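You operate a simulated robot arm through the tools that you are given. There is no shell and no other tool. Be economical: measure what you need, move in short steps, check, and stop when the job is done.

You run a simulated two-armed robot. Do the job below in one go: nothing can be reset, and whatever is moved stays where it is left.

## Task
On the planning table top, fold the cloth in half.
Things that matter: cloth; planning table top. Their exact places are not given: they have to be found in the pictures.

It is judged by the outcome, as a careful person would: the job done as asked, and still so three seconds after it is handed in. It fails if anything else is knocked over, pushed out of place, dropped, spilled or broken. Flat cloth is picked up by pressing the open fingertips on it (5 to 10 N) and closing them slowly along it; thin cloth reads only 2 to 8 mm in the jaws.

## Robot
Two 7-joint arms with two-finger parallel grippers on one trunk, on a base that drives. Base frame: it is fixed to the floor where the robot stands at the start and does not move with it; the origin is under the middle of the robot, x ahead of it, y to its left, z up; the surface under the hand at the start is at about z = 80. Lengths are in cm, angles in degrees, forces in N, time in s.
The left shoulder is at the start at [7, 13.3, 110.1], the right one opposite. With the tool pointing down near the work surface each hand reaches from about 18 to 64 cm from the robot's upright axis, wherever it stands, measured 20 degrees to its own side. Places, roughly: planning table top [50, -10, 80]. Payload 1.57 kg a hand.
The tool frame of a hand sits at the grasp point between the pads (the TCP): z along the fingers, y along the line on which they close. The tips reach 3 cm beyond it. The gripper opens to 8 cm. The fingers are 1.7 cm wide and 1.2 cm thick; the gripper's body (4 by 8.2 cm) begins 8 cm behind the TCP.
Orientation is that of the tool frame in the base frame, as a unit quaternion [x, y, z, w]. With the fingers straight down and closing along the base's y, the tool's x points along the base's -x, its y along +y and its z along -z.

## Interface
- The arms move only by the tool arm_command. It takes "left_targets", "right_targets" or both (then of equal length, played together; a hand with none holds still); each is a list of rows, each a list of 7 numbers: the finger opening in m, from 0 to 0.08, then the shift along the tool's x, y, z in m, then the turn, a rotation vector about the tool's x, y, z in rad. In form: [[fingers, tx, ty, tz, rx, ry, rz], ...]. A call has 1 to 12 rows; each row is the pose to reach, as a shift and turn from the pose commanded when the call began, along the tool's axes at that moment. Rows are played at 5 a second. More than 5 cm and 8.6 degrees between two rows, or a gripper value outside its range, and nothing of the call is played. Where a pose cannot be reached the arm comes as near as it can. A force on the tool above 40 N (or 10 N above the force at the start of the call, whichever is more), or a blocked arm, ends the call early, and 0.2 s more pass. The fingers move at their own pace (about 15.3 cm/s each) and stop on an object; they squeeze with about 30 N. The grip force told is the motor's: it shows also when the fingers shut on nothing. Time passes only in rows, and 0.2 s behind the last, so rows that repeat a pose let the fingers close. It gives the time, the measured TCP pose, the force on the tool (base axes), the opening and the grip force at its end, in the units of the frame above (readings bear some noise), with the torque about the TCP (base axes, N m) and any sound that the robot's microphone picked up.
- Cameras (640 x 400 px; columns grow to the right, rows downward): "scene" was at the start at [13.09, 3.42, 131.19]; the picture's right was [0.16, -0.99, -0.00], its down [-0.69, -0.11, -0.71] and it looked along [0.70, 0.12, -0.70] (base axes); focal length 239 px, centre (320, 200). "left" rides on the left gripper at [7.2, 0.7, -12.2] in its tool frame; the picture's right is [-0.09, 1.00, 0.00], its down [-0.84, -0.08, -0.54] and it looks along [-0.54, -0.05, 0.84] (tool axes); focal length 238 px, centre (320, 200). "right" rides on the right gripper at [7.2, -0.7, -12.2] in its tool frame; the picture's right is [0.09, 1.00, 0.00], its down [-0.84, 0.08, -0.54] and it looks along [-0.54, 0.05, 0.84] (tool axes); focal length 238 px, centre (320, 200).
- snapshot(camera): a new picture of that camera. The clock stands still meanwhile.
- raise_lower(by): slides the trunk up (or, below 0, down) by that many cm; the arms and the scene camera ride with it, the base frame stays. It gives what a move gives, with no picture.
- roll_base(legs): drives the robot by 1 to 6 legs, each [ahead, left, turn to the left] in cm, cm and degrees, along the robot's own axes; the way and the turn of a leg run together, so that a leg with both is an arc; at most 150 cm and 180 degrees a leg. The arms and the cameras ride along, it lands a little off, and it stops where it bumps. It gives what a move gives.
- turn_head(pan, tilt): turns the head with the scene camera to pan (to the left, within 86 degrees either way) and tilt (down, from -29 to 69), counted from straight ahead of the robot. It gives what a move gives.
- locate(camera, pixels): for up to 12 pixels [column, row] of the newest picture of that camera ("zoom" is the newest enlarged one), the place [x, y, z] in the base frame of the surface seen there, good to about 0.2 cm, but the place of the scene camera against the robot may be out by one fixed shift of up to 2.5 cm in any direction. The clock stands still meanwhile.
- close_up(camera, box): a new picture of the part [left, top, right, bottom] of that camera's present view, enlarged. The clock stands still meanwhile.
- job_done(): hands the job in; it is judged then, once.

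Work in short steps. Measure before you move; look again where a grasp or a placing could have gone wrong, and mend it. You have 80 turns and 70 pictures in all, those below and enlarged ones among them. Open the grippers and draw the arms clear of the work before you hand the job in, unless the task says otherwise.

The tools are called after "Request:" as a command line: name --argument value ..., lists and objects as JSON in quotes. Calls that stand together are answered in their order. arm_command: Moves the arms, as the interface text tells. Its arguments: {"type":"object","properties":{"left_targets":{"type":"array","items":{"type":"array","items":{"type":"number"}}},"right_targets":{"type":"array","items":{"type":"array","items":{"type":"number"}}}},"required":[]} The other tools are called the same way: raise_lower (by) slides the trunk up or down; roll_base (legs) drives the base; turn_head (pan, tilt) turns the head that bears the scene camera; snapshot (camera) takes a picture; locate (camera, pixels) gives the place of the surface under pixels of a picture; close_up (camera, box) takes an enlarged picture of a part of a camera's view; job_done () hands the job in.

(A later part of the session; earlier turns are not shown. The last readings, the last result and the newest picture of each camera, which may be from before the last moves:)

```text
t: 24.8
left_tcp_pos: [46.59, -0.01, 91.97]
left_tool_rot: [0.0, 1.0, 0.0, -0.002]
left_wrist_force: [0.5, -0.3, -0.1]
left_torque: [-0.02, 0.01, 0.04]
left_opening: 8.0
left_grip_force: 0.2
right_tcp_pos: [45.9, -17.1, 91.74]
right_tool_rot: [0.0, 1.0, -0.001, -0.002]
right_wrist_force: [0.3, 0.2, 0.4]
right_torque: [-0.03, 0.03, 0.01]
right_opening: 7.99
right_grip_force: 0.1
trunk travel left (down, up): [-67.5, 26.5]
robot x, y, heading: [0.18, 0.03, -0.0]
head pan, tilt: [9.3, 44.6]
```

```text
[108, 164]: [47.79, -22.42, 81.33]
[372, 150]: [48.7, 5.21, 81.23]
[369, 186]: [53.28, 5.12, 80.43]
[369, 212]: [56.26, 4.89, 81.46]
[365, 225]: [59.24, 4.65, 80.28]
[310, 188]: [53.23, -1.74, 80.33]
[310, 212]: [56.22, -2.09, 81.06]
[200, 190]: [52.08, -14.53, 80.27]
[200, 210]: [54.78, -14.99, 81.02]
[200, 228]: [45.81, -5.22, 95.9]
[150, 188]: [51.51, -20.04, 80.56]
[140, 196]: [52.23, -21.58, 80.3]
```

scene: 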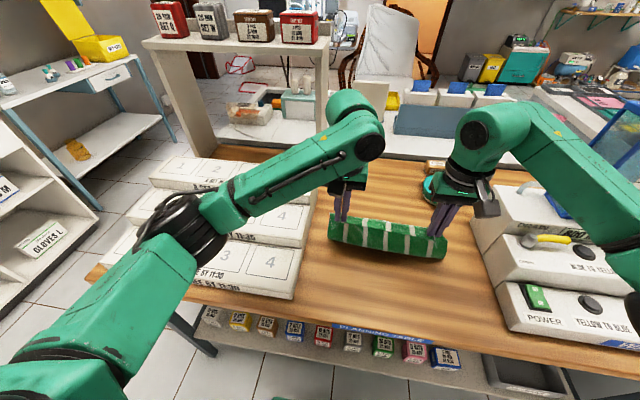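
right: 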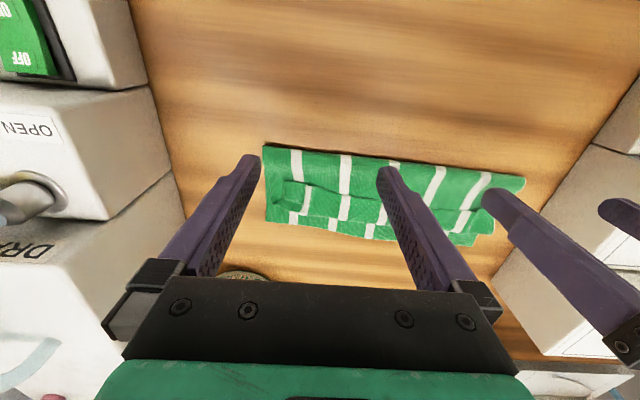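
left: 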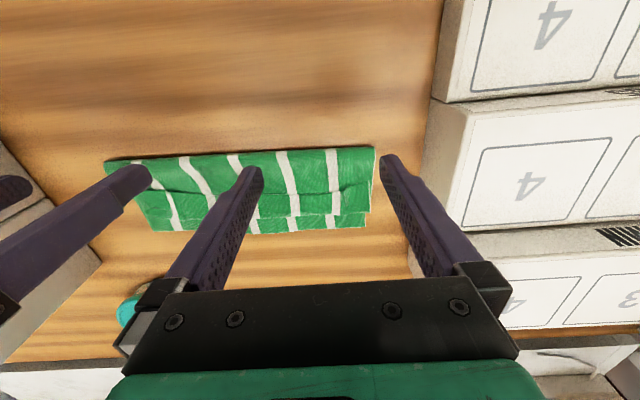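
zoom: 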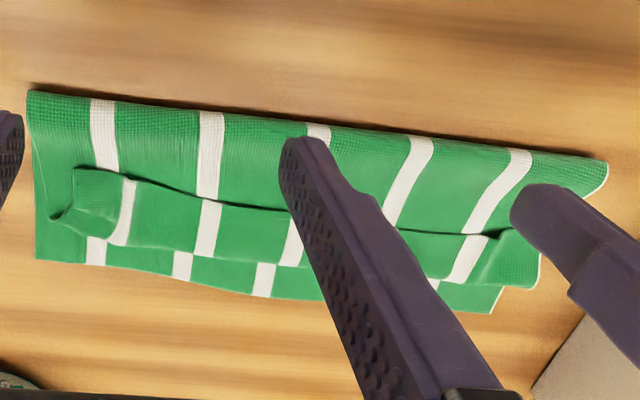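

Flap: edge at x≈51.3–53.2, loop at x≈55–56. I press lightly with all four spread fingertips on the flap just inside its edge, then drag it outward; first the press with a force check.

Request:
arm_command --left_targets '[[0.08, -0.04, -0.006, 0.02, 0, 0, 0], [0.08, -0.073, -0.006, 0.045, 0, 0, 0], [0.08, -0.073, -0.006, 0.075, 0, 0, 0], [0.08, -0.073, -0.006, 0.084, 0, 0, 0], [0.08, -0.073, -0.006, 0.0865, 0, 0, 0]]' --right_targets '[[0.08, -0.04, 0.009, 0.02, 0, 0, 0], [0.08, -0.067, 0.009, 0.045, 0, 0, 0], [0.08, -0.067, 0.009, 0.073, 0, 0, 0], [0.08, -0.067, 0.009, 0.082, 0, 0, 0], [0.08, -0.067, 0.009, 0.084, 0, 0, 0]]'

Request:
snapshot --camera "right"

```text
t: 26.0
left_tcp_pos: [53.77, -0.63, 83.37]
left_tool_rot: [0.001, 1.0, 0.0, -0.001]
left_wrist_force: [1.0, -0.8, 2.3]
left_torque: [0.03, -0.01, 0.0]
left_opening: 8.02
left_grip_force: 0.1
right_tcp_pos: [52.4, -16.18, 83.51]
right_tool_rot: [0.0, 1.0, 0.0, 0.0]
right_wrist_force: [0.1, -0.3, -0.4]
right_torque: [-0.04, -0.03, 0.02]
right_opening: 8.01
right_grip_force: 0.1
trunk travel left (down, up): [-67.5, 26.5]
robot x, y, heading: [-0.17, -0.04, 0.0]
head pan, tilt: [9.3, 44.6]
```

```text
37 pictures are left
```

right: 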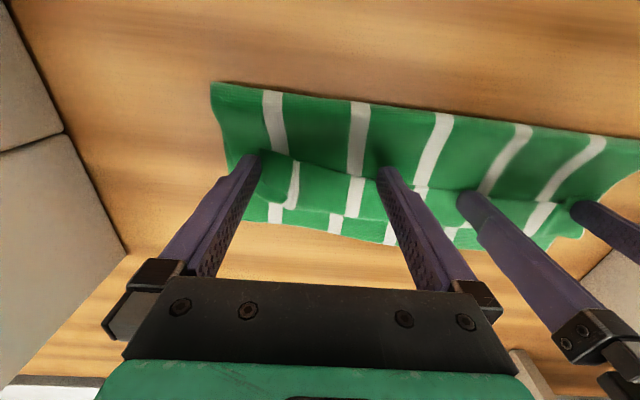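

Left touches with 2 N, the right about zero. I lower the right 1.5 mm and drag both 3 cm outward.

Request:
arm_command --left_targets '[[0.08, 0, 0, 0.0003, 0, 0, 0], [0.08, -0.007, 0, 0.0003, 0, 0, 0], [0.08, -0.014, 0, 0.0003, 0, 0, 0], [0.08, -0.021, 0, 0.0003, 0, 0, 0], [0.08, -0.028, 0, 0.0003, 0, 0, 0]]' --right_targets '[[0.08, 0, 0, 0.0015, 0, 0, 0], [0.08, -0.007, 0, 0.0015, 0, 0, 0], [0.08, -0.014, 0, 0.0015, 0, 0, 0], [0.08, -0.021, 0, 0.0015, 0, 0, 0], [0.08, -0.028, 0, 0.0015, 0, 0, 0]]'

Request:
snapshot --camera "right"

Request:
snapshot --camera "left"

```text
t: 27.2
left_tcp_pos: [56.61, -0.62, 83.39]
left_tool_rot: [0.001, 1.0, 0.001, 0.0]
left_wrist_force: [-0.6, 0.5, 1.7]
left_torque: [0.08, 0.04, 0.0]
left_opening: 8.01
left_grip_force: 0.1
right_tcp_pos: [55.24, -16.36, 83.41]
right_tool_rot: [0.0, 1.0, 0.0, 0.001]
right_wrist_force: [-1.0, 0.4, 0.3]
right_torque: [-0.02, -0.01, -0.01]
right_opening: 7.96
right_grip_force: 0.1
trunk travel left (down, up): [-67.5, 26.5]
robot x, y, heading: [0.15, -0.28, 0.0]
head pan, tilt: [9.3, 44.6]
```

```text
36 pictures are left
```

right: 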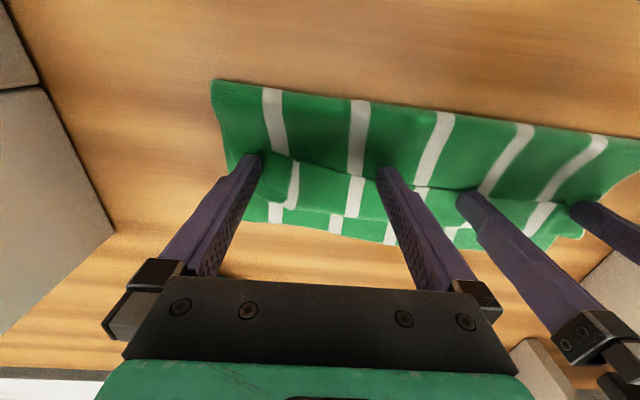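

```text
35 pictures are left
```

left: 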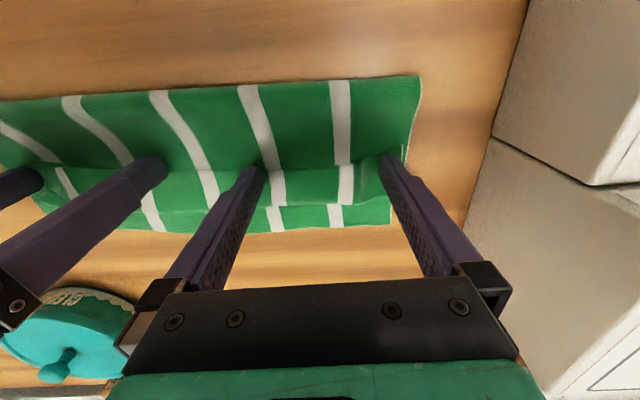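

The whole cloth slid along with the fingers (the view is unchanged), so it needs pinning. I drag it back, then use the left hand to pin both layers near the fold while the right one stays.

Request:
arm_command --left_targets '[[0.08, 0.007, 0, 0.0003, 0, 0, 0], [0.08, 0.014, 0, 0.0003, 0, 0, 0], [0.08, 0.021, 0, 0.0003, 0, 0, 0], [0.08, 0.028, 0, 0.0003, 0, 0, 0], [0.08, 0.028, 0, -0.02, 0, 0, 0], [0.08, 0.05, -0.025, -0.025, 0, 0, 0], [0.08, 0.071, -0.044, -0.015, 0, 0, 0], [0.08, 0.071, -0.044, 0.0, 0, 0, 0], [0.08, 0.071, -0.044, 0.003, 0, 0, 0], [0.08, 0.071, -0.044, 0.004, 0, 0, 0]]' --right_targets '[[0.08, 0.007, 0, 0.0005, 0, 0, 0], [0.08, 0.014, 0, 0.0005, 0, 0, 0], [0.08, 0.021, 0, 0.0005, 0, 0, 0], [0.08, 0.028, 0, 0.0005, 0, 0, 0], [0.08, 0.028, 0, -0.005, 0, 0, 0], [0.08, 0.028, 0, -0.02, 0, 0, 0], [0.06, 0.028, 0, -0.02, 0, 0, 0], [0.06, 0.028, 0, -0.02, 0, 0, 0], [0.06, 0.028, 0, -0.02, 0, 0, 0], [0.06, 0.028, 0, -0.02, 0, 0, 0]]'

Request:
snapshot --camera "right"

```text
t: 29.4
left_tcp_pos: [49.41, -4.93, 83.13]
left_tool_rot: [0.0, 1.0, -0.001, 0.003]
left_wrist_force: [3.6, 1.6, 15.3]
left_torque: [0.38, -0.05, -0.05]
left_opening: 7.97
left_grip_force: 0.1
right_tcp_pos: [52.26, -16.21, 85.45]
right_tool_rot: [0.0, 1.0, 0.0, 0.002]
right_wrist_force: [-0.6, -0.6, -1.3]
right_torque: [0.02, -0.03, 0.01]
right_opening: 6.01
right_grip_force: 0.2
trunk travel left (down, up): [-67.5, 26.5]
robot x, y, heading: [-0.4, -0.24, 0.0]
head pan, tilt: [9.3, 44.6]
```

```text
34 pictures are left
```

right: 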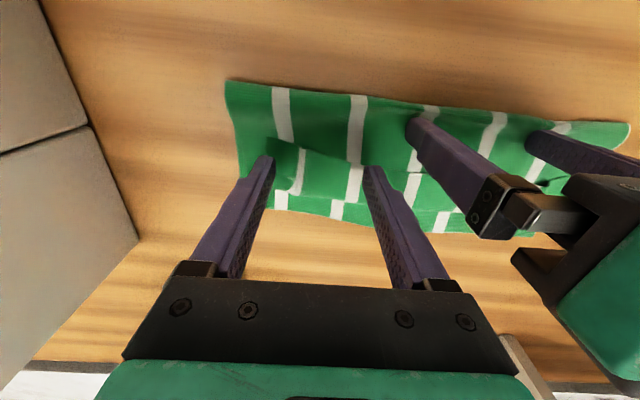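

The left pins the cloth with 15 N; the flap lies between rows 140–195. Now the right hand presses on the flap and drags it 4.5 cm outward.

Request:
arm_command --right_targets '[[0.06, -0.002, 0, 0.015, 0, 0, 0], [0.06, -0.002, 0, 0.022, 0, 0, 0], [0.06, -0.01, 0, 0.022, 0, 0, 0], [0.06, -0.018, 0, 0.022, 0, 0, 0], [0.06, -0.026, 0, 0.022, 0, 0, 0], [0.06, -0.034, 0, 0.022, 0, 0, 0], [0.06, -0.041, 0, 0.022, 0, 0, 0], [0.06, -0.047, 0, 0.022, 0, 0, 0]]'

Request:
snapshot --camera "right"

```text
t: 31.2
left_tcp_pos: [49.33, -4.99, 83.15]
left_tool_rot: [0.0, 1.0, 0.0, 0.002]
left_wrist_force: [8.0, -2.2, 23.9]
left_torque: [0.48, -0.21, -0.06]
left_opening: 7.98
left_grip_force: 0.1
right_tcp_pos: [56.81, -16.37, 83.36]
right_tool_rot: [0.0, 1.0, 0.0, 0.001]
right_wrist_force: [-3.9, 2.0, 5.1]
right_torque: [-0.11, 0.09, -0.05]
right_opening: 5.91
right_grip_force: 0.1
trunk travel left (down, up): [-67.5, 26.5]
robot x, y, heading: [0.08, -0.37, 0.3]
head pan, tilt: [9.3, 44.6]
```

```text
33 pictures are left
```

right: 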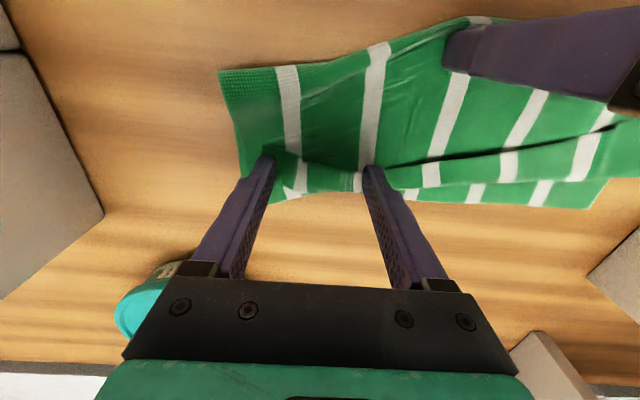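

That shears the right side instead of turning the flap over. I drag it back to restore, then look; next I'll push at the flap's raised edge from behind instead of pressing on top.

Request:
arm_command --right_targets '[[0.06, 0.01, 0, 0.0003, 0, 0, 0], [0.06, 0.02, 0, 0.0003, 0, 0, 0], [0.06, 0.03, 0, 0.0003, 0, 0, 0], [0.06, 0.04, 0, 0.0003, 0, 0, 0], [0.06, 0.046, 0, 0.0003, 0, 0, 0], [0.06, 0.046, 0, -0.015, 0, 0, 0], [0.06, 0.07, 0, -0.025, 0, 0, 0], [0.06, 0.09, 0, -0.03, 0, 0, 0]]'

Request:
close_up --camera "right" --box '[220, 100, 540, 300]'

```text
t: 33.0
left_tcp_pos: [49.4, -4.92, 83.08]
left_tool_rot: [0.0, 1.0, -0.001, 0.002]
left_wrist_force: [3.3, -0.6, 28.0]
left_torque: [0.36, -0.08, -0.07]
left_opening: 8.01
left_grip_force: 0.1
right_tcp_pos: [47.95, -16.18, 86.33]
right_tool_rot: [0.0, 1.0, 0.0, 0.002]
right_wrist_force: [0.1, 0.5, -0.4]
right_torque: [-0.01, 0.0, -0.04]
right_opening: 5.99
right_grip_force: 0.1
trunk travel left (down, up): [-67.5, 26.5]
robot x, y, heading: [-0.03, -0.14, -0.1]
head pan, tilt: [9.3, 44.6]
```

```text
2.00 times, centred on (380, 200) of right
```

zoom: 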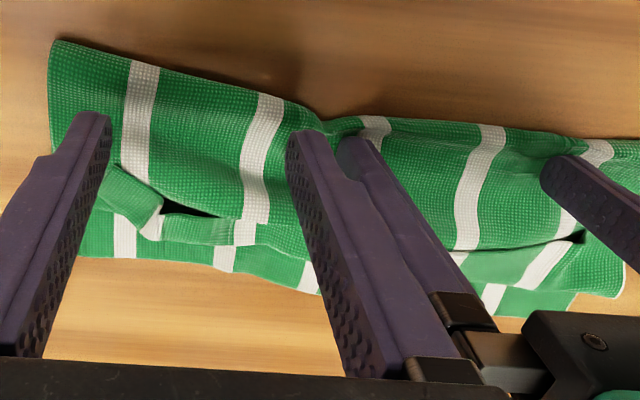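

The flap changed at the right side. I lift both hands away to view it clearly.

Request:
arm_command --left_targets '[[0.08, 0, 0, -0.02, 0, 0, 0], [0.08, 0.03, 0.01, -0.05, 0, 0, 0], [0.08, 0.07, 0.02, -0.06, 0, 0, 0], [0.08, 0.11, 0.03, -0.06, 0, 0, 0]]' --right_targets '[[0.06, 0, 0, -0.01, 0, 0, 0], [0.06, 0.03, 0, -0.03, 0, 0, 0], [0.06, 0.06, -0.01, -0.03, 0, 0, 0], [0.06, 0.095, -0.02, -0.03, 0, 0, 0]]'

Request:
close_up --camera "right" --box '[200, 180, 520, 320]'

Request:
close_up --camera "scene" --box '[300, 180, 480, 300]'

```text
t: 34.0
left_tcp_pos: [38.26, -1.96, 88.93]
left_tool_rot: [-0.001, 1.0, 0.0, 0.0]
left_wrist_force: [-0.1, -0.4, -0.3]
left_torque: [0.01, -0.04, 0.02]
left_opening: 7.98
left_grip_force: 0.1
right_tcp_pos: [38.35, -18.31, 89.29]
right_tool_rot: [0.0, 1.0, 0.0, 0.001]
right_wrist_force: [-0.1, -0.1, 0.0]
right_torque: [-0.02, -0.06, -0.01]
right_opening: 6.0
right_grip_force: 0.0
trunk travel left (down, up): [-67.5, 26.5]
robot x, y, heading: [-0.21, -0.21, -0.1]
head pan, tilt: [9.3, 44.6]
```

```text
2.00 times, centred on (360, 250) of right
```

zoom: 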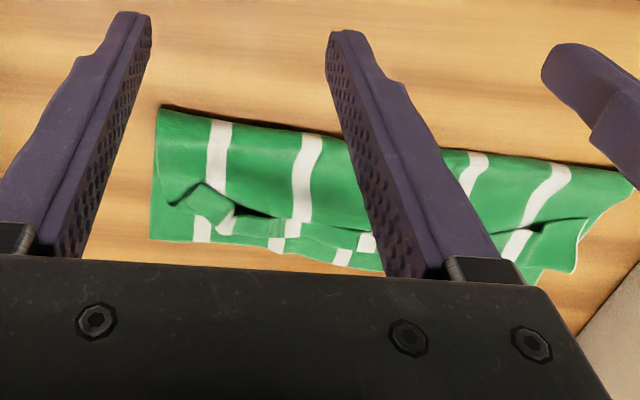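

```text
3.33 times, centred on (390, 240) of scene
```

zoom: 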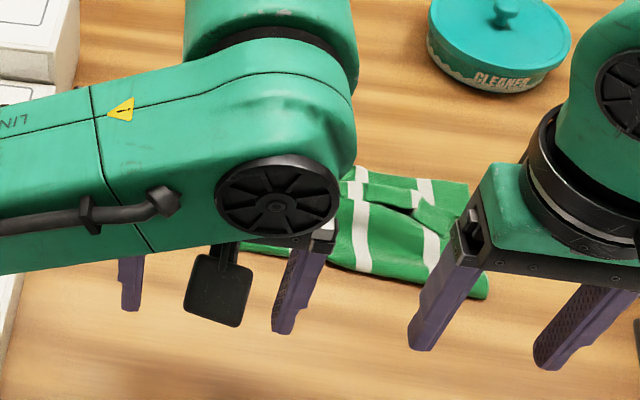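

The flap is bunched at the right. Better plan: unfold the cloth flat again, then re-grip the very edge with the fingers closing across the edge (along x) so no flap is left over. I raise the hands for a clear view first.

Request:
arm_command --left_targets '[[0.08, 0.0, 0.015, -0.04, 0, 0, 0], [0.05, 0.0, 0.03, -0.08, 0, 0, 0], [0.03, 0.0, 0.04, -0.1, 0, 0, 0]]' --right_targets '[[0.06, 0, -0.01, -0.04, 0, 0, 0], [0.04, 0.0, -0.02, -0.08, 0, 0, 0], [0.03, 0.0, -0.02, -0.1, 0, 0, 0]]'

Request:
close_up --camera "right" --box '[240, 120, 520, 290]'

Request:
close_up --camera "left" --box '[120, 120, 400, 290]'

```text
t: 34.8
left_tcp_pos: [38.62, 2.1, 98.91]
left_tool_rot: [0.0, 1.0, 0.0, 0.0]
left_wrist_force: [0.9, 0.5, 0.0]
left_torque: [0.05, 0.0, 0.01]
left_opening: 3.02
left_grip_force: 0.1
right_tcp_pos: [38.62, -20.18, 99.23]
right_tool_rot: [0.0, 1.0, -0.001, 0.0]
right_wrist_force: [0.6, -1.0, 0.2]
right_torque: [-0.01, -0.01, -0.01]
right_opening: 3.0
right_grip_force: 0.0
trunk travel left (down, up): [-67.5, 26.5]
robot x, y, heading: [0.03, -0.07, -0.1]
head pan, tilt: [9.3, 44.6]
```

```text
2.29 times, centred on (380, 205) of right
```

zoom: 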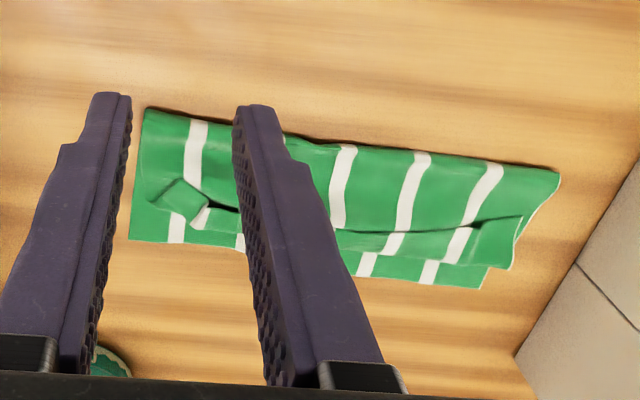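

```text
2.29 times, centred on (260, 205) of left
```

zoom: 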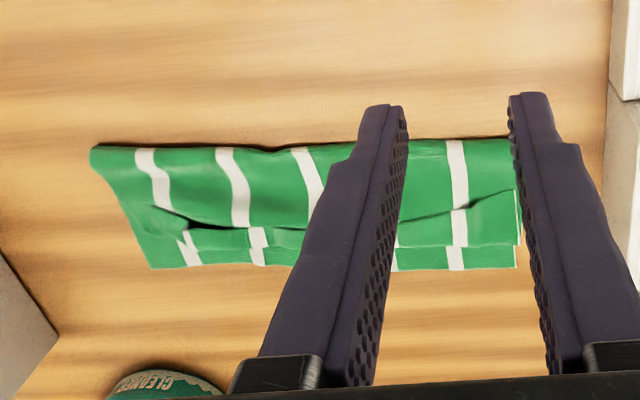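

I locate the flap points for grips near both corners.

Request:
locate --camera "zoom" --pixels '[[512, 192], [512, 240], [480, 205], [480, 240], [440, 215], [150, 208], [160, 230], [185, 238], [210, 228], [515, 265], [150, 265], [95, 150]]'

Request:
locate --camera "right" --pixels '[[310, 205], [318, 199], [332, 209], [326, 218], [304, 208], [448, 232], [463, 219], [440, 228]]'

```text
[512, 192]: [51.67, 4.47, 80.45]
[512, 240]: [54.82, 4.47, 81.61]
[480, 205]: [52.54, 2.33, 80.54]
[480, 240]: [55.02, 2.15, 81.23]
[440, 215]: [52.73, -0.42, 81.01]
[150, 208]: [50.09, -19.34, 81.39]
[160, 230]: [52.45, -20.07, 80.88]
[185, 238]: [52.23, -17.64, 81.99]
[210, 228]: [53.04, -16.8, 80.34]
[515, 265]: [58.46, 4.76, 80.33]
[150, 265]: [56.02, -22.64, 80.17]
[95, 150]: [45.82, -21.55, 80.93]
```

```text
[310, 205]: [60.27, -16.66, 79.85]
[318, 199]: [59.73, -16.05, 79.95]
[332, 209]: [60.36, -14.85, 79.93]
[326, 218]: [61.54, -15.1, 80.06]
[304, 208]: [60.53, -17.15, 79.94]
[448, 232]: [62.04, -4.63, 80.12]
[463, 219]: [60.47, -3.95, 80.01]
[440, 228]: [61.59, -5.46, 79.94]
```

Left flap spans x 51.7–55 at y≈2.3; on the right a raised lump lies at (52,-18.3). I move both hands down there and check contact.

Request:
arm_command --left_targets '[[0.03, -0.03, 0.002, 0.01, 0, 0, 0], [0.03, -0.07, 0.002, 0.03, 0, 0, 0], [0.03, -0.11, 0.002, 0.055, 0, 0, 0], [0.03, -0.14, 0.002, 0.09, 0, 0, 0], [0.03, -0.146, 0.002, 0.13, 0, 0, 0], [0.03, -0.146, 0.002, 0.15, 0, 0, 0], [0.03, -0.146, 0.002, 0.156, 0, 0, 0], [0.03, -0.146, 0.002, 0.156, 0, 0, 0]]' --right_targets '[[0.04, -0.03, 0.01, 0.01, 0, 0, 0], [0.04, -0.07, 0.018, 0.03, 0, 0, 0], [0.04, -0.11, 0.018, 0.055, 0, 0, 0], [0.04, -0.13, 0.018, 0.09, 0, 0, 0], [0.04, -0.134, 0.018, 0.13, 0, 0, 0], [0.04, -0.134, 0.018, 0.15, 0, 0, 0], [0.04, -0.134, 0.018, 0.158, 0, 0, 0], [0.04, -0.134, 0.018, 0.158, 0, 0, 0]]'

Request:
close_up --camera "right" --box '[200, 60, 440, 260]'

Request:
close_up --camera "left" --box '[200, 60, 440, 260]'

```text
t: 36.6
left_tcp_pos: [53.12, 2.17, 83.45]
left_tool_rot: [0.001, 1.0, -0.001, -0.001]
left_wrist_force: [0.5, 1.1, 0.5]
left_torque: [0.03, -0.02, 0.0]
left_opening: 3.01
left_grip_force: 0.1
right_tcp_pos: [52.0, -18.4, 83.37]
right_tool_rot: [0.0, 1.0, 0.001, 0.0]
right_wrist_force: [-0.3, -1.7, 1.3]
right_torque: [0.01, -0.03, 0.0]
right_opening: 3.96
right_grip_force: 0.0
trunk travel left (down, up): [-67.5, 26.5]
robot x, y, heading: [-0.06, -0.05, 0.2]
head pan, tilt: [9.3, 44.6]
```

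```text
2.00 times, centred on (320, 160) of right
```

zoom: 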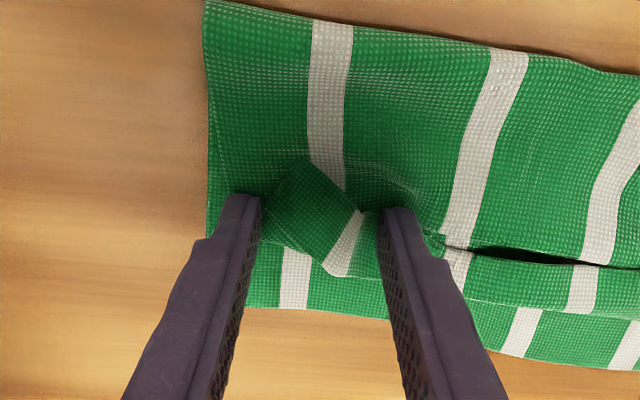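

```text
2.00 times, centred on (320, 160) of left
```

zoom: 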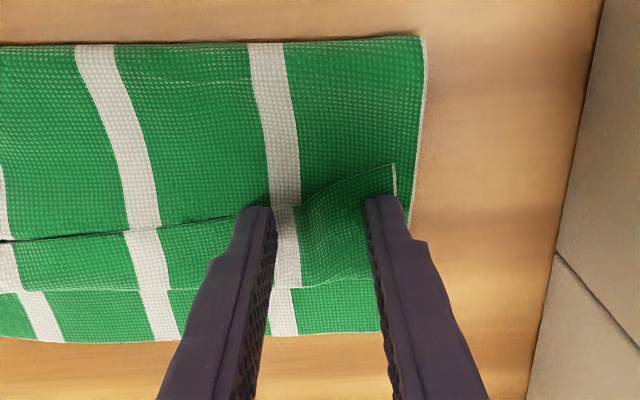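

The right corner sits twisted right between the fingers, and the left fingertips are on the flap. I close both slowly with a light press.

Request:
arm_command --left_targets '[[0.03, 0, 0, 0.0015, 0, 0, 0], [0.026, 0, 0, 0.0015, 0, 0, 0], [0.022, 0, 0, 0.0015, 0, 0, 0], [0.018, 0, 0, 0.0015, 0, 0, 0], [0.014, 0, 0, 0.0015, 0, 0, 0], [0.01, 0, 0, 0.0015, 0, 0, 0], [0.006, 0, 0, 0.0015, 0, 0, 0], [0.003, 0, 0, 0.0015, 0, 0, 0], [0.0, 0, 0, 0.0015, 0, 0, 0], [0.0, 0, 0, 0.0015, 0, 0, 0]]' --right_targets '[[0.04, 0, 0, 0, 0, 0, 0], [0.035, 0, 0, 0, 0, 0, 0], [0.03, 0, 0, 0, 0, 0, 0], [0.025, 0, 0, 0, 0, 0, 0], [0.02, 0, 0, 0, 0, 0, 0], [0.015, 0, 0, 0, 0, 0, 0], [0.01, 0, 0, 0, 0, 0, 0], [0.005, 0, 0, 0, 0, 0, 0], [0.0, 0, 0, 0, 0, 0, 0], [0.0, 0, 0, 0, 0, 0, 0]]'

Request:
close_up --camera "right" --box '[200, 60, 440, 260]'

Request:
close_up --camera "left" --box '[200, 60, 440, 260]'

```text
t: 38.8
left_tcp_pos: [53.07, 2.16, 83.28]
left_tool_rot: [0.0, 1.0, 0.0, 0.0]
left_wrist_force: [0.9, 1.6, 8.7]
left_torque: [0.05, -0.01, 0.02]
left_opening: 0.67
left_grip_force: 25.9
right_tcp_pos: [52.0, -18.23, 83.48]
right_tool_rot: [0.0, 1.0, 0.0, 0.001]
right_wrist_force: [0.7, 0.7, 1.2]
right_torque: [0.05, -0.02, -0.03]
right_opening: 0.25
right_grip_force: 24.1
trunk travel left (down, up): [-67.5, 26.5]
robot x, y, heading: [0.25, -0.29, -0.1]
head pan, tilt: [9.3, 44.6]
```

```text
2.00 times, centred on (320, 160) of right
```

zoom: 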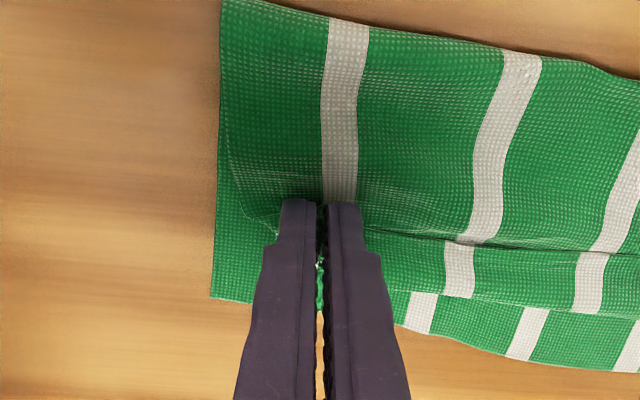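

```text
2.00 times, centred on (320, 160) of left
```

zoom: 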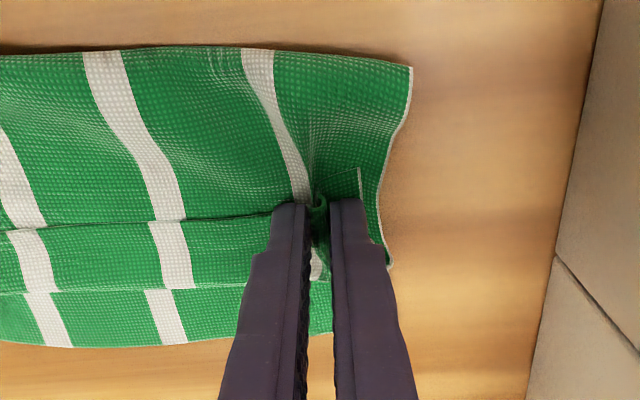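

Right holds 2.5 mm (the corner itself), left 6.7 mm (maybe more than the flap). I lift both 4 cm and look.

Request:
arm_command --left_targets '[[0, 0, 0, -0.02, 0, 0, 0], [0, 0, 0, -0.04, 0, 0, 0], [0, 0, 0, -0.05, 0, 0, 0]]' --right_targets '[[0, 0, 0, -0.02, 0, 0, 0], [0, 0, 0, -0.04, 0, 0, 0], [0, 0, 0, -0.05, 0, 0, 0]]'

Request:
snapshot --camera "right"

Request:
snapshot --camera "left"

Request:
close_up --camera "scene" --box '[290, 150, 490, 290]'

```text
t: 39.6
left_tcp_pos: [53.05, 2.16, 88.24]
left_tool_rot: [0.001, 1.0, 0.0, -0.002]
left_wrist_force: [0.0, -0.1, -0.5]
left_torque: [-0.01, 0.0, 0.0]
left_opening: 0.63
left_grip_force: 25.9
right_tcp_pos: [52.1, -18.65, 88.29]
right_tool_rot: [0.0, 1.0, 0.0, 0.0]
right_wrist_force: [-0.7, -0.4, -0.8]
right_torque: [0.01, 0.03, -0.01]
right_opening: 0.24
right_grip_force: 24.2
trunk travel left (down, up): [-67.5, 26.5]
robot x, y, heading: [-0.11, 0.12, 0.2]
head pan, tilt: [9.3, 44.6]
```

```text
23 pictures are left
```

right: 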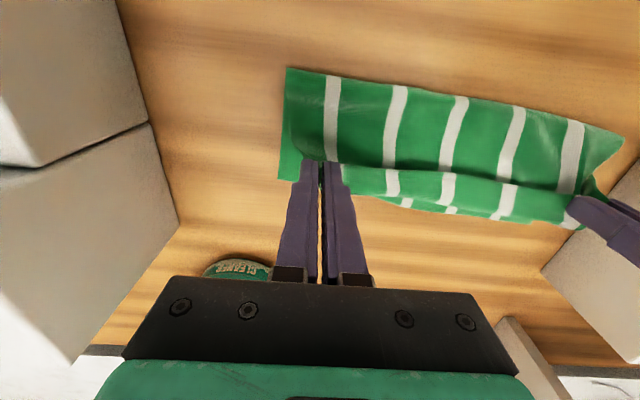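

```text
22 pictures are left
```

left: 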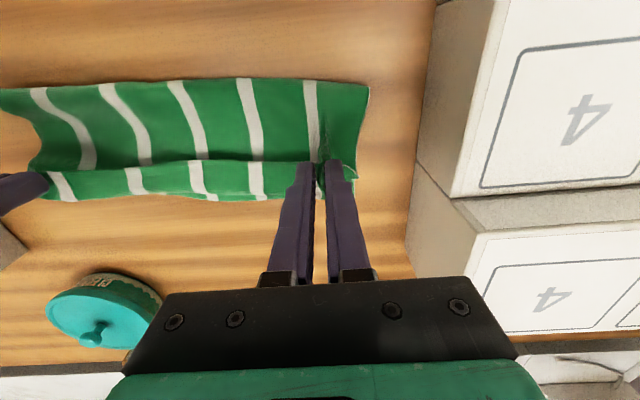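

```text
2.86 times, centred on (390, 220) of scene
```

zoom: 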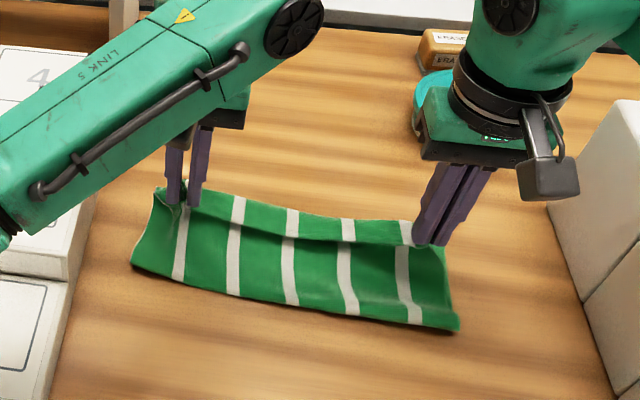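

The right holds its corner right at the edge with no flap left over, so it may already lay correctly. I move both forward 4.5–6 cm and let the left go in the air so that its side falls forward, then look.

Request:
arm_command --left_targets '[[0, -0.015, 0, -0.01, 0, 0, 0], [0, -0.03, 0, -0.015, 0, 0, 0], [0, -0.045, 0, -0.01, 0, 0, 0], [0.04, -0.045, 0, -0.01, 0, 0, 0], [0.04, -0.045, 0, -0.01, 0, 0, 0], [0.04, -0.045, 0, -0.04, 0, 0, 0], [0.04, -0.045, 0, -0.04, 0, 0, 0]]' --right_targets '[[0, -0.02, -0.003, -0.01, 0, 0, 0], [0, -0.04, -0.007, -0.01, 0, 0, 0], [0, -0.06, -0.012, 0.0, 0, 0, 0], [0, -0.065, -0.012, 0.01, 0, 0, 0], [0, -0.07, -0.012, 0.02, 0, 0, 0], [0, -0.07, -0.012, 0.035, 0, 0, 0], [0, -0.07, -0.012, 0.042, 0, 0, 0]]'

Request:
snapshot --camera "right"

Request:
snapshot --camera "left"

```text
t: 41.2
left_tcp_pos: [57.58, 2.16, 92.22]
left_tool_rot: [0.0, 1.0, 0.0, -0.001]
left_wrist_force: [1.2, -0.2, -0.3]
left_torque: [-0.01, 0.02, 0.03]
left_opening: 3.99
left_grip_force: 0.0
right_tcp_pos: [59.16, -19.55, 84.06]
right_tool_rot: [0.001, 1.0, 0.001, 0.0]
right_wrist_force: [0.5, 0.7, 0.3]
right_torque: [-0.02, 0.04, -0.01]
right_opening: 0.22
right_grip_force: 24.3
trunk travel left (down, up): [-67.5, 26.5]
robot x, y, heading: [-0.02, 0.07, 0.0]
head pan, tilt: [9.3, 44.6]
```

```text
20 pictures are left
```

right: 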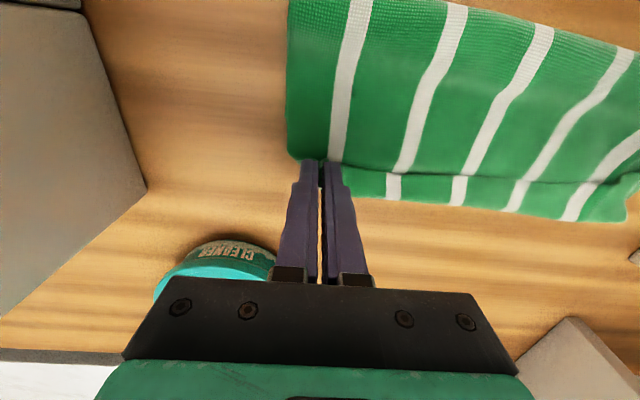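

```text
19 pictures are left
```

left: 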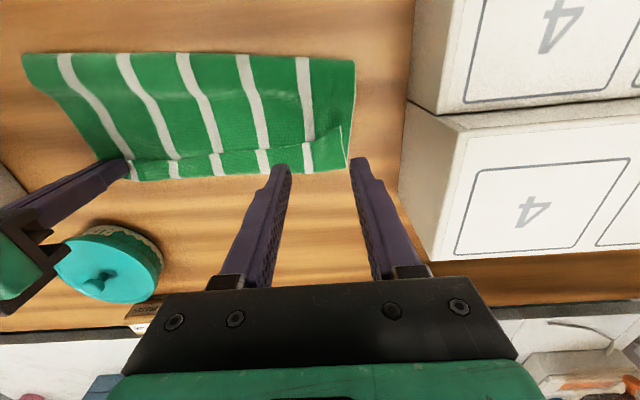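

The right corner lies properly at the far edge. At the left the flap is still curled back (corner at left pixel (342,128)). I measure it while the right keeps holding.

Request:
locate --camera "left" --pixels '[[341, 128], [347, 166], [340, 145], [310, 143], [310, 172], [255, 152], [265, 172], [215, 155], [352, 62], [170, 178], [25, 55], [178, 160]]'

Request:
locate --camera "right" --pixels '[[292, 158], [390, 175], [392, 198], [480, 180], [480, 205], [625, 220], [345, 180]]'

Request:
close_up --camera "left" --box '[150, 90, 380, 200]'

```text
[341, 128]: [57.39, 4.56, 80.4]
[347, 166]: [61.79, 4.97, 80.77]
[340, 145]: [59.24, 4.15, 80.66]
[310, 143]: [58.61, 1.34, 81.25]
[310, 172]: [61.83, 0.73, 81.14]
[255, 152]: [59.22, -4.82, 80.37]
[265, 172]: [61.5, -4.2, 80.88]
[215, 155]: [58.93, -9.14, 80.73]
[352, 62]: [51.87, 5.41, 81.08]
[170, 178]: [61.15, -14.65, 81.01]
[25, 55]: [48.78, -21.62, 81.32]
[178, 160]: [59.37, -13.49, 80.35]
```

```text
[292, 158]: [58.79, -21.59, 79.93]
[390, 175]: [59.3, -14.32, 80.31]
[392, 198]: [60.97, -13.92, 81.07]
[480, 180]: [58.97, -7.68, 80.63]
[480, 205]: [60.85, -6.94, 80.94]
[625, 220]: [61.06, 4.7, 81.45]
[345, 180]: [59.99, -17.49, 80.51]
```

```text
2.78 times, centred on (265, 145) of left
```

zoom: 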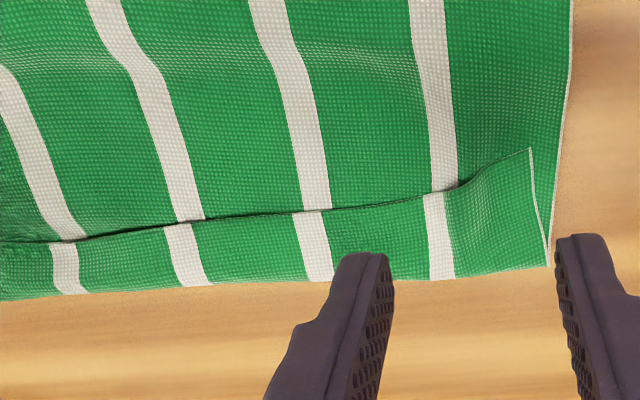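

The left side has slid ~2.5 cm forward and its flap is at the limit of reach. With the right holding its corner, the left presses on both layers, drags that side back 4 cm, then sets its fingers on the flap.

Request:
arm_command --left_targets '[[0.04, 0.031, -0.007, 0.03, 0, 0, 0], [0.04, 0.031, -0.007, 0.07, 0, 0, 0], [0.04, 0.031, -0.007, 0.0895, 0, 0, 0], [0.04, 0.041, -0.007, 0.0895, 0, 0, 0], [0.04, 0.051, -0.007, 0.0895, 0, 0, 0], [0.04, 0.061, -0.007, 0.0895, 0, 0, 0], [0.04, 0.071, -0.007, 0.0895, 0, 0, 0], [0.04, 0.071, -0.007, 0.06, 0, 0, 0], [0.04, 0.04, -0.003, 0.05, 0, 0, 0], [0.03, 0.016, 0.001, 0.06, 0, 0, 0], [0.03, 0.016, 0.001, 0.075, 0, 0, 0]]'

Request:
close_up --camera "left" --box '[160, 80, 480, 280]'

```text
t: 43.6
left_tcp_pos: [56.07, 2.42, 84.67]
left_tool_rot: [0.0, 1.0, 0.0, -0.001]
left_wrist_force: [-0.5, 0.0, -0.8]
left_torque: [0.02, -0.03, 0.01]
left_opening: 2.99
left_grip_force: 0.1
right_tcp_pos: [58.82, -19.7, 84.25]
right_tool_rot: [0.001, 1.0, -0.001, 0.001]
right_wrist_force: [-0.8, -0.3, -0.5]
right_torque: [0.02, 0.0, 0.02]
right_opening: 0.2
right_grip_force: 24.3
trunk travel left (down, up): [-67.5, 26.5]
robot x, y, heading: [-0.16, 0.52, 0.2]
head pan, tilt: [9.3, 44.6]
```

```text
2.00 times, centred on (320, 180) of left
```

zoom: 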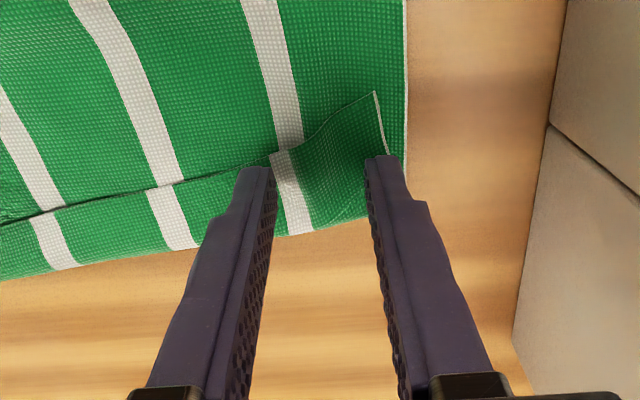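

The drag worked. I locate the raised flap corner at zoom (375,95) for a corner grip.

Request:
locate --camera "zoom" --pixels '[[373, 97], [385, 150], [330, 115], [280, 155], [320, 150], [350, 210], [402, 150], [400, 10]]'

```text
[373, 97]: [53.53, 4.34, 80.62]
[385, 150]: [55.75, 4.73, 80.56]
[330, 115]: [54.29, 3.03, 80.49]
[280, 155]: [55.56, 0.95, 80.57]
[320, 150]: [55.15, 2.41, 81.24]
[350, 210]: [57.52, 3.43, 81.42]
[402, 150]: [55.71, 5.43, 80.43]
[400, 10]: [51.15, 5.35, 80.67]
```

The flap corner is at (53.5,4.3). I centre the left at (54.6,2.9), touch only lightly, and close slowly to take just the flap.

Request:
arm_command --left_targets '[[0.036, 0.014, 0.005, 0, 0, 0, 0], [0.036, 0.014, 0.005, 0.01, 0, 0, 0], [0.036, 0.014, 0.005, 0.0125, 0, 0, 0], [0.031, 0.014, 0.005, 0.0125, 0, 0, 0], [0.026, 0.014, 0.005, 0.0125, 0, 0, 0], [0.021, 0.014, 0.005, 0.0125, 0, 0, 0], [0.016, 0.014, 0.005, 0.0125, 0, 0, 0], [0.011, 0.014, 0.005, 0.0125, 0, 0, 0], [0.006, 0.014, 0.005, 0.0125, 0, 0, 0], [0.002, 0.014, 0.005, 0.0125, 0, 0, 0], [0.0, 0.014, 0.005, 0.0125, 0, 0, 0], [0.0, 0.014, 0.005, 0.0125, 0, 0, 0]]'

Request:
close_up --camera "left" --box '[200, 80, 440, 250]'

```text
t: 46.2
left_tcp_pos: [54.59, 2.79, 83.41]
left_tool_rot: [0.0, 1.0, -0.001, -0.001]
left_wrist_force: [0.5, -1.2, 0.8]
left_torque: [-0.01, 0.03, 0.01]
left_opening: 0.19
left_grip_force: 24.1
right_tcp_pos: [58.99, -19.61, 84.11]
right_tool_rot: [0.001, 1.0, 0.0, 0.0]
right_wrist_force: [-0.2, 0.4, -0.3]
right_torque: [0.05, 0.01, 0.0]
right_opening: 0.24
right_grip_force: 23.8
trunk travel left (down, up): [-67.5, 26.5]
robot x, y, heading: [0.04, -0.09, 0.0]
head pan, tilt: [9.3, 44.6]
```

```text
2.35 times, centred on (320, 165) of left
```

zoom: 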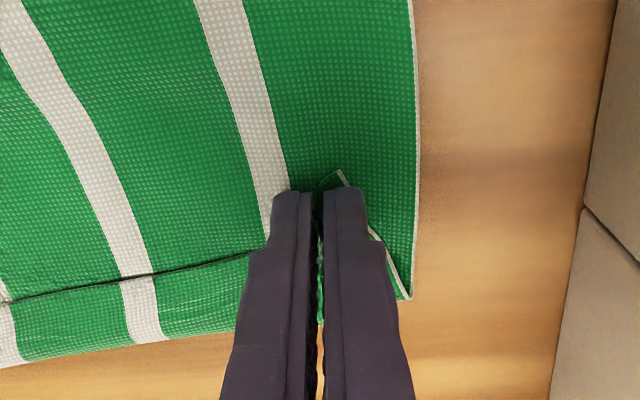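

Now the left holds just the flap corner (1.9 mm). Both hands lift and go back over x≈45 so the fold line rolls back to the middle; then I look.

Request:
arm_command --left_targets '[[0, 0.011, 0, -0.036, 0, 0, 0], [0, 0.036, 0, -0.066, 0, 0, 0], [0, 0.066, 0, -0.091, 0, 0, 0], [0, 0.096, 0, -0.086, 0, 0, 0], [0, 0.096, 0, -0.086, 0, 0, 0]]' --right_targets '[[0, 0.02, 0, -0.039, 0, 0, 0], [0, 0.055, 0, -0.069, 0, 0, 0], [0, 0.095, 0, -0.084, 0, 0, 0], [0, 0.135, 0, -0.079, 0, 0, 0], [0, 0.135, 0, -0.079, 0, 0, 0]]'

Request:
snapshot --camera "scene"

Request:
snapshot --camera "left"

```text
t: 47.4
left_tcp_pos: [45.09, 2.85, 92.0]
left_tool_rot: [0.0, 1.0, 0.0, 0.0]
left_wrist_force: [0.5, -0.6, -1.0]
left_torque: [-0.01, 0.02, 0.03]
left_opening: 0.17
left_grip_force: 23.4
right_tcp_pos: [45.55, -19.6, 91.96]
right_tool_rot: [0.001, 1.0, 0.0, -0.001]
right_wrist_force: [0.4, 0.8, 0.6]
right_torque: [0.01, 0.02, 0.0]
right_opening: 0.22
right_grip_force: 23.7
trunk travel left (down, up): [-67.5, 26.5]
robot x, y, heading: [-0.14, -0.02, -0.4]
head pan, tilt: [9.3, 44.6]
```

```text
15 pictures are left
```

scene: 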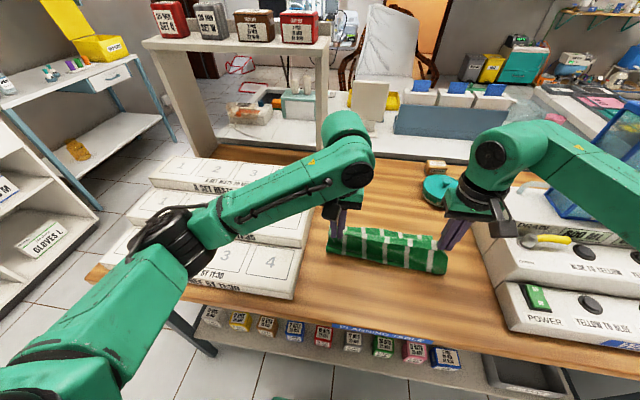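

```text
14 pictures are left
```

left: 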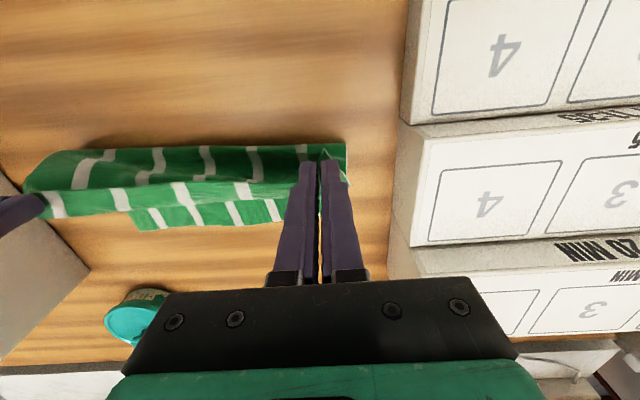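

Both hold their corners with the bottom layer still on the table. I measure the far edge and contact line.

Request:
locate --camera "left" --pixels '[[280, 220], [220, 224], [140, 229], [133, 212], [342, 146], [270, 147], [150, 150], [70, 155]]'

Request:
locate --camera "scene" --pixels '[[328, 253], [360, 259], [400, 266], [445, 272]]'

```text
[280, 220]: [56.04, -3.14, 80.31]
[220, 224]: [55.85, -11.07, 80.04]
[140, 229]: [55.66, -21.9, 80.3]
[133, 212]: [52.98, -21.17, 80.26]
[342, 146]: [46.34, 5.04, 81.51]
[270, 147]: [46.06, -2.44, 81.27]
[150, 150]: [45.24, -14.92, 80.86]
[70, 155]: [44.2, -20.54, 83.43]
```

```text
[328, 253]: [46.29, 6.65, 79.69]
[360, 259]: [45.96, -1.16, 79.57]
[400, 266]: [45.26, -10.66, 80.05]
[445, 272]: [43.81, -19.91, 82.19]
```

The far edge is straight at x≈55.8, so the ideal fold is at ~43.7. I go back 3 cm more, then swing forward taut to just above the far edge.

Request:
arm_command --left_targets '[[0, 0.016, 0, 0.002, 0, 0, 0], [0, 0.031, 0.003, 0.007, 0, 0, 0], [0, 0.031, 0.004, 0.007, 0, 0, 0], [0, 0.01, 0.004, -0.004, 0, 0, 0], [0, -0.012, 0.004, -0.005, 0, 0, 0], [0, -0.034, 0.004, 0.004, 0, 0, 0], [0, -0.056, 0.004, 0.02, 0, 0, 0], [0, -0.074, 0.004, 0.04, 0, 0, 0], [0, -0.087, 0.004, 0.06, 0, 0, 0], [0, -0.092, 0.004, 0.072, 0, 0, 0], [0, -0.092, 0.004, 0.072, 0, 0, 0]]' --right_targets '[[0, 0.016, 0, 0.002, 0, 0, 0], [0, 0.031, -0.003, 0.007, 0, 0, 0], [0, 0.031, -0.006, 0.007, 0, 0, 0], [0, 0.01, -0.008, -0.004, 0, 0, 0], [0, -0.012, -0.008, -0.005, 0, 0, 0], [0, -0.036, -0.008, 0.004, 0, 0, 0], [0, -0.06, -0.008, 0.02, 0, 0, 0], [0, -0.08, -0.008, 0.04, 0, 0, 0], [0, -0.095, -0.008, 0.06, 0, 0, 0], [0, -0.1, -0.008, 0.072, 0, 0, 0], [0, -0.1, -0.008, 0.072, 0, 0, 0]]'

Request:
snapshot --camera "left"

Request:
snapshot --camera "right"

```text
t: 49.8
left_tcp_pos: [54.15, 3.16, 84.75]
left_tool_rot: [0.001, 1.0, -0.001, 0.0]
left_wrist_force: [0.1, -8.0, 0.1]
left_torque: [-0.25, -0.05, -0.14]
left_opening: 0.21
left_grip_force: 23.7
right_tcp_pos: [55.52, -20.39, 84.78]
right_tool_rot: [-0.001, 1.0, 0.0, 0.0]
right_wrist_force: [-0.4, 8.4, 0.8]
right_torque: [0.27, -0.02, 0.06]
right_opening: 0.25
right_grip_force: 23.9
trunk travel left (down, up): [-67.5, 26.5]
robot x, y, heading: [0.14, 0.03, -0.1]
head pan, tilt: [9.3, 44.6]
```

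```text
13 pictures are left
```

left: 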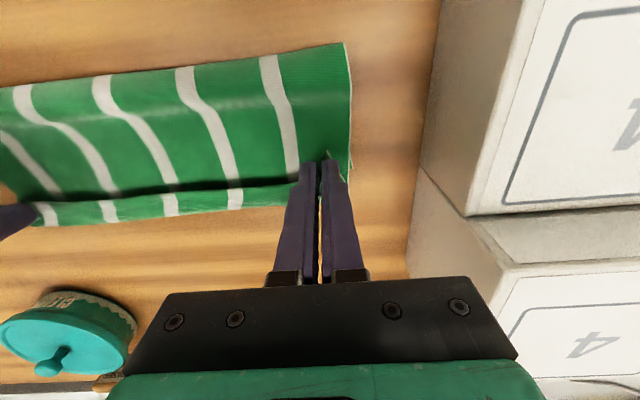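

```text
12 pictures are left
```

right: 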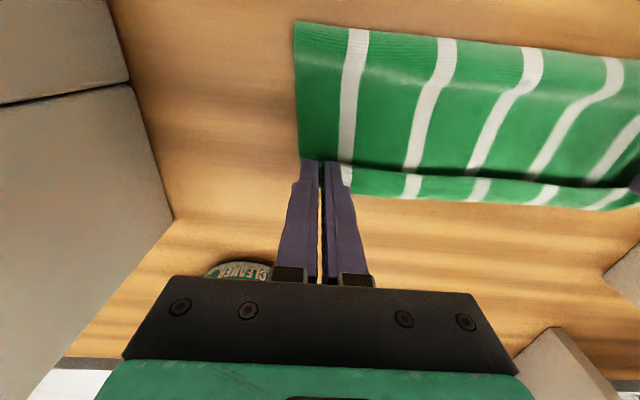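

This looks close to right. I check whether the far strip is the bottom layer or a flap, and the fold line position.

Request:
locate --camera "right" --pixels '[[296, 22], [440, 40], [600, 60], [297, 158], [380, 170], [380, 192], [440, 180], [440, 198], [550, 186], [540, 203], [600, 207]]'

Request:
locate --camera "left" --pixels '[[343, 44], [180, 66], [30, 85], [348, 178], [270, 180], [270, 204], [200, 185], [200, 210], [100, 196], [100, 220]]'

```text
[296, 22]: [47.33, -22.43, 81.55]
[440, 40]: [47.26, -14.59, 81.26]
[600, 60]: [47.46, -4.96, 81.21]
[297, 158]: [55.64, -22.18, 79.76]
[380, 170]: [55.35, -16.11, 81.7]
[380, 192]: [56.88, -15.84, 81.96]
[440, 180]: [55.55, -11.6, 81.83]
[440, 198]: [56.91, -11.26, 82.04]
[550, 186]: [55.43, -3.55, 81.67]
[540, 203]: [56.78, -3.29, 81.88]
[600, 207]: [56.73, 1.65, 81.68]
```

```text
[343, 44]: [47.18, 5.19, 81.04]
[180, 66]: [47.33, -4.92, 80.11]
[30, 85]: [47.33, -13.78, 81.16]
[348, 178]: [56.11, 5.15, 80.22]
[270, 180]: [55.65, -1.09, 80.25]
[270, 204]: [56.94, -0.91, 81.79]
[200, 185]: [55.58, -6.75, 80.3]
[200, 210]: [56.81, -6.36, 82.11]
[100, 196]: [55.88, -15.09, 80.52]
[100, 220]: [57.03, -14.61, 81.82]
```

The strip is a ~1.5 cm curl at hand height (z≈82); fold at 47.3. I release here in the air and rise, then view the result.

Request:
arm_command --left_targets '[[0.03, 0, 0, 0, 0, 0, 0], [0.05, 0, 0, 0, 0, 0, 0], [0.05, 0, 0, -0.03, 0, 0, 0], [0.05, 0.03, 0.0, -0.06, 0, 0, 0], [0.05, 0.06, 0.02, -0.08, 0, 0, 0], [0.05, 0.09, 0.04, -0.1, 0, 0, 0]]' --right_targets '[[0.03, 0, 0, 0, 0, 0, 0], [0.05, 0, 0, 0, 0, 0, 0], [0.05, 0, 0, -0.03, 0, 0, 0], [0.05, 0.03, 0.0, -0.06, 0, 0, 0], [0.05, 0.06, -0.02, -0.08, 0, 0, 0], [0.05, 0.09, -0.04, -0.1, 0, 0, 0]]'

Request:
close_up --camera "left" --box '[60, 110, 380, 290]'

```text
t: 51.2
left_tcp_pos: [44.81, 7.34, 94.87]
left_tool_rot: [-0.001, 1.0, 0.0, -0.001]
left_wrist_force: [-0.2, 0.5, 0.7]
left_torque: [0.01, -0.02, 0.01]
left_opening: 5.0
left_grip_force: 0.0
right_tcp_pos: [46.29, -24.26, 94.87]
right_tool_rot: [0.001, 1.0, 0.001, 0.001]
right_wrist_force: [-0.1, 0.3, -0.4]
right_torque: [0.02, -0.02, 0.03]
right_opening: 5.01
right_grip_force: 0.1
trunk travel left (down, up): [-67.5, 26.5]
robot x, y, heading: [0.09, -0.03, -0.2]
head pan, tilt: [9.3, 44.6]
```

```text
2.00 times, centred on (220, 200) of left
```

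zoom: 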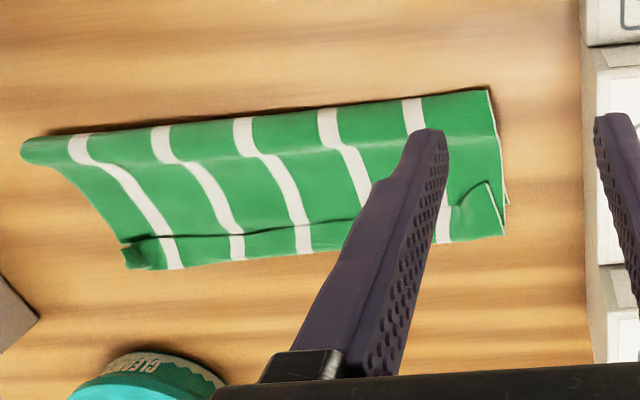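

The curl is smaller now. I measure fold, curl and far edge.

Request:
locate --camera "zoom" --pixels '[[490, 92], [330, 112], [150, 130], [30, 150], [122, 250], [160, 268], [240, 238], [240, 258], [350, 222], [360, 247], [488, 185], [500, 234]]'

Request:
close_up --camera "right" --box '[260, 110, 580, 290]'

```text
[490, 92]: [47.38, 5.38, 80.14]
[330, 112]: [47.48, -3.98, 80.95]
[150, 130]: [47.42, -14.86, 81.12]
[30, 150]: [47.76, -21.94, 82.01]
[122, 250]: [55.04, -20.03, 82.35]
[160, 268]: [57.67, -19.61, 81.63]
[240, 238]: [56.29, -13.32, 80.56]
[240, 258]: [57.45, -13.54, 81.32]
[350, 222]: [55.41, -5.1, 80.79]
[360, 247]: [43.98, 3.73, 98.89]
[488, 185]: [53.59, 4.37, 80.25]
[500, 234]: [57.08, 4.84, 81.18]
```

```text
2.00 times, centred on (420, 200) of right
```

zoom: 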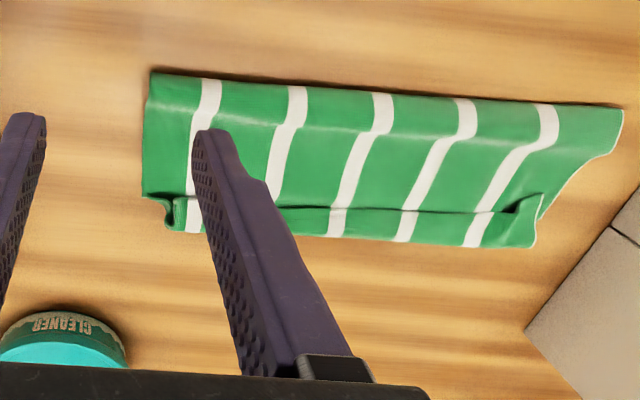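

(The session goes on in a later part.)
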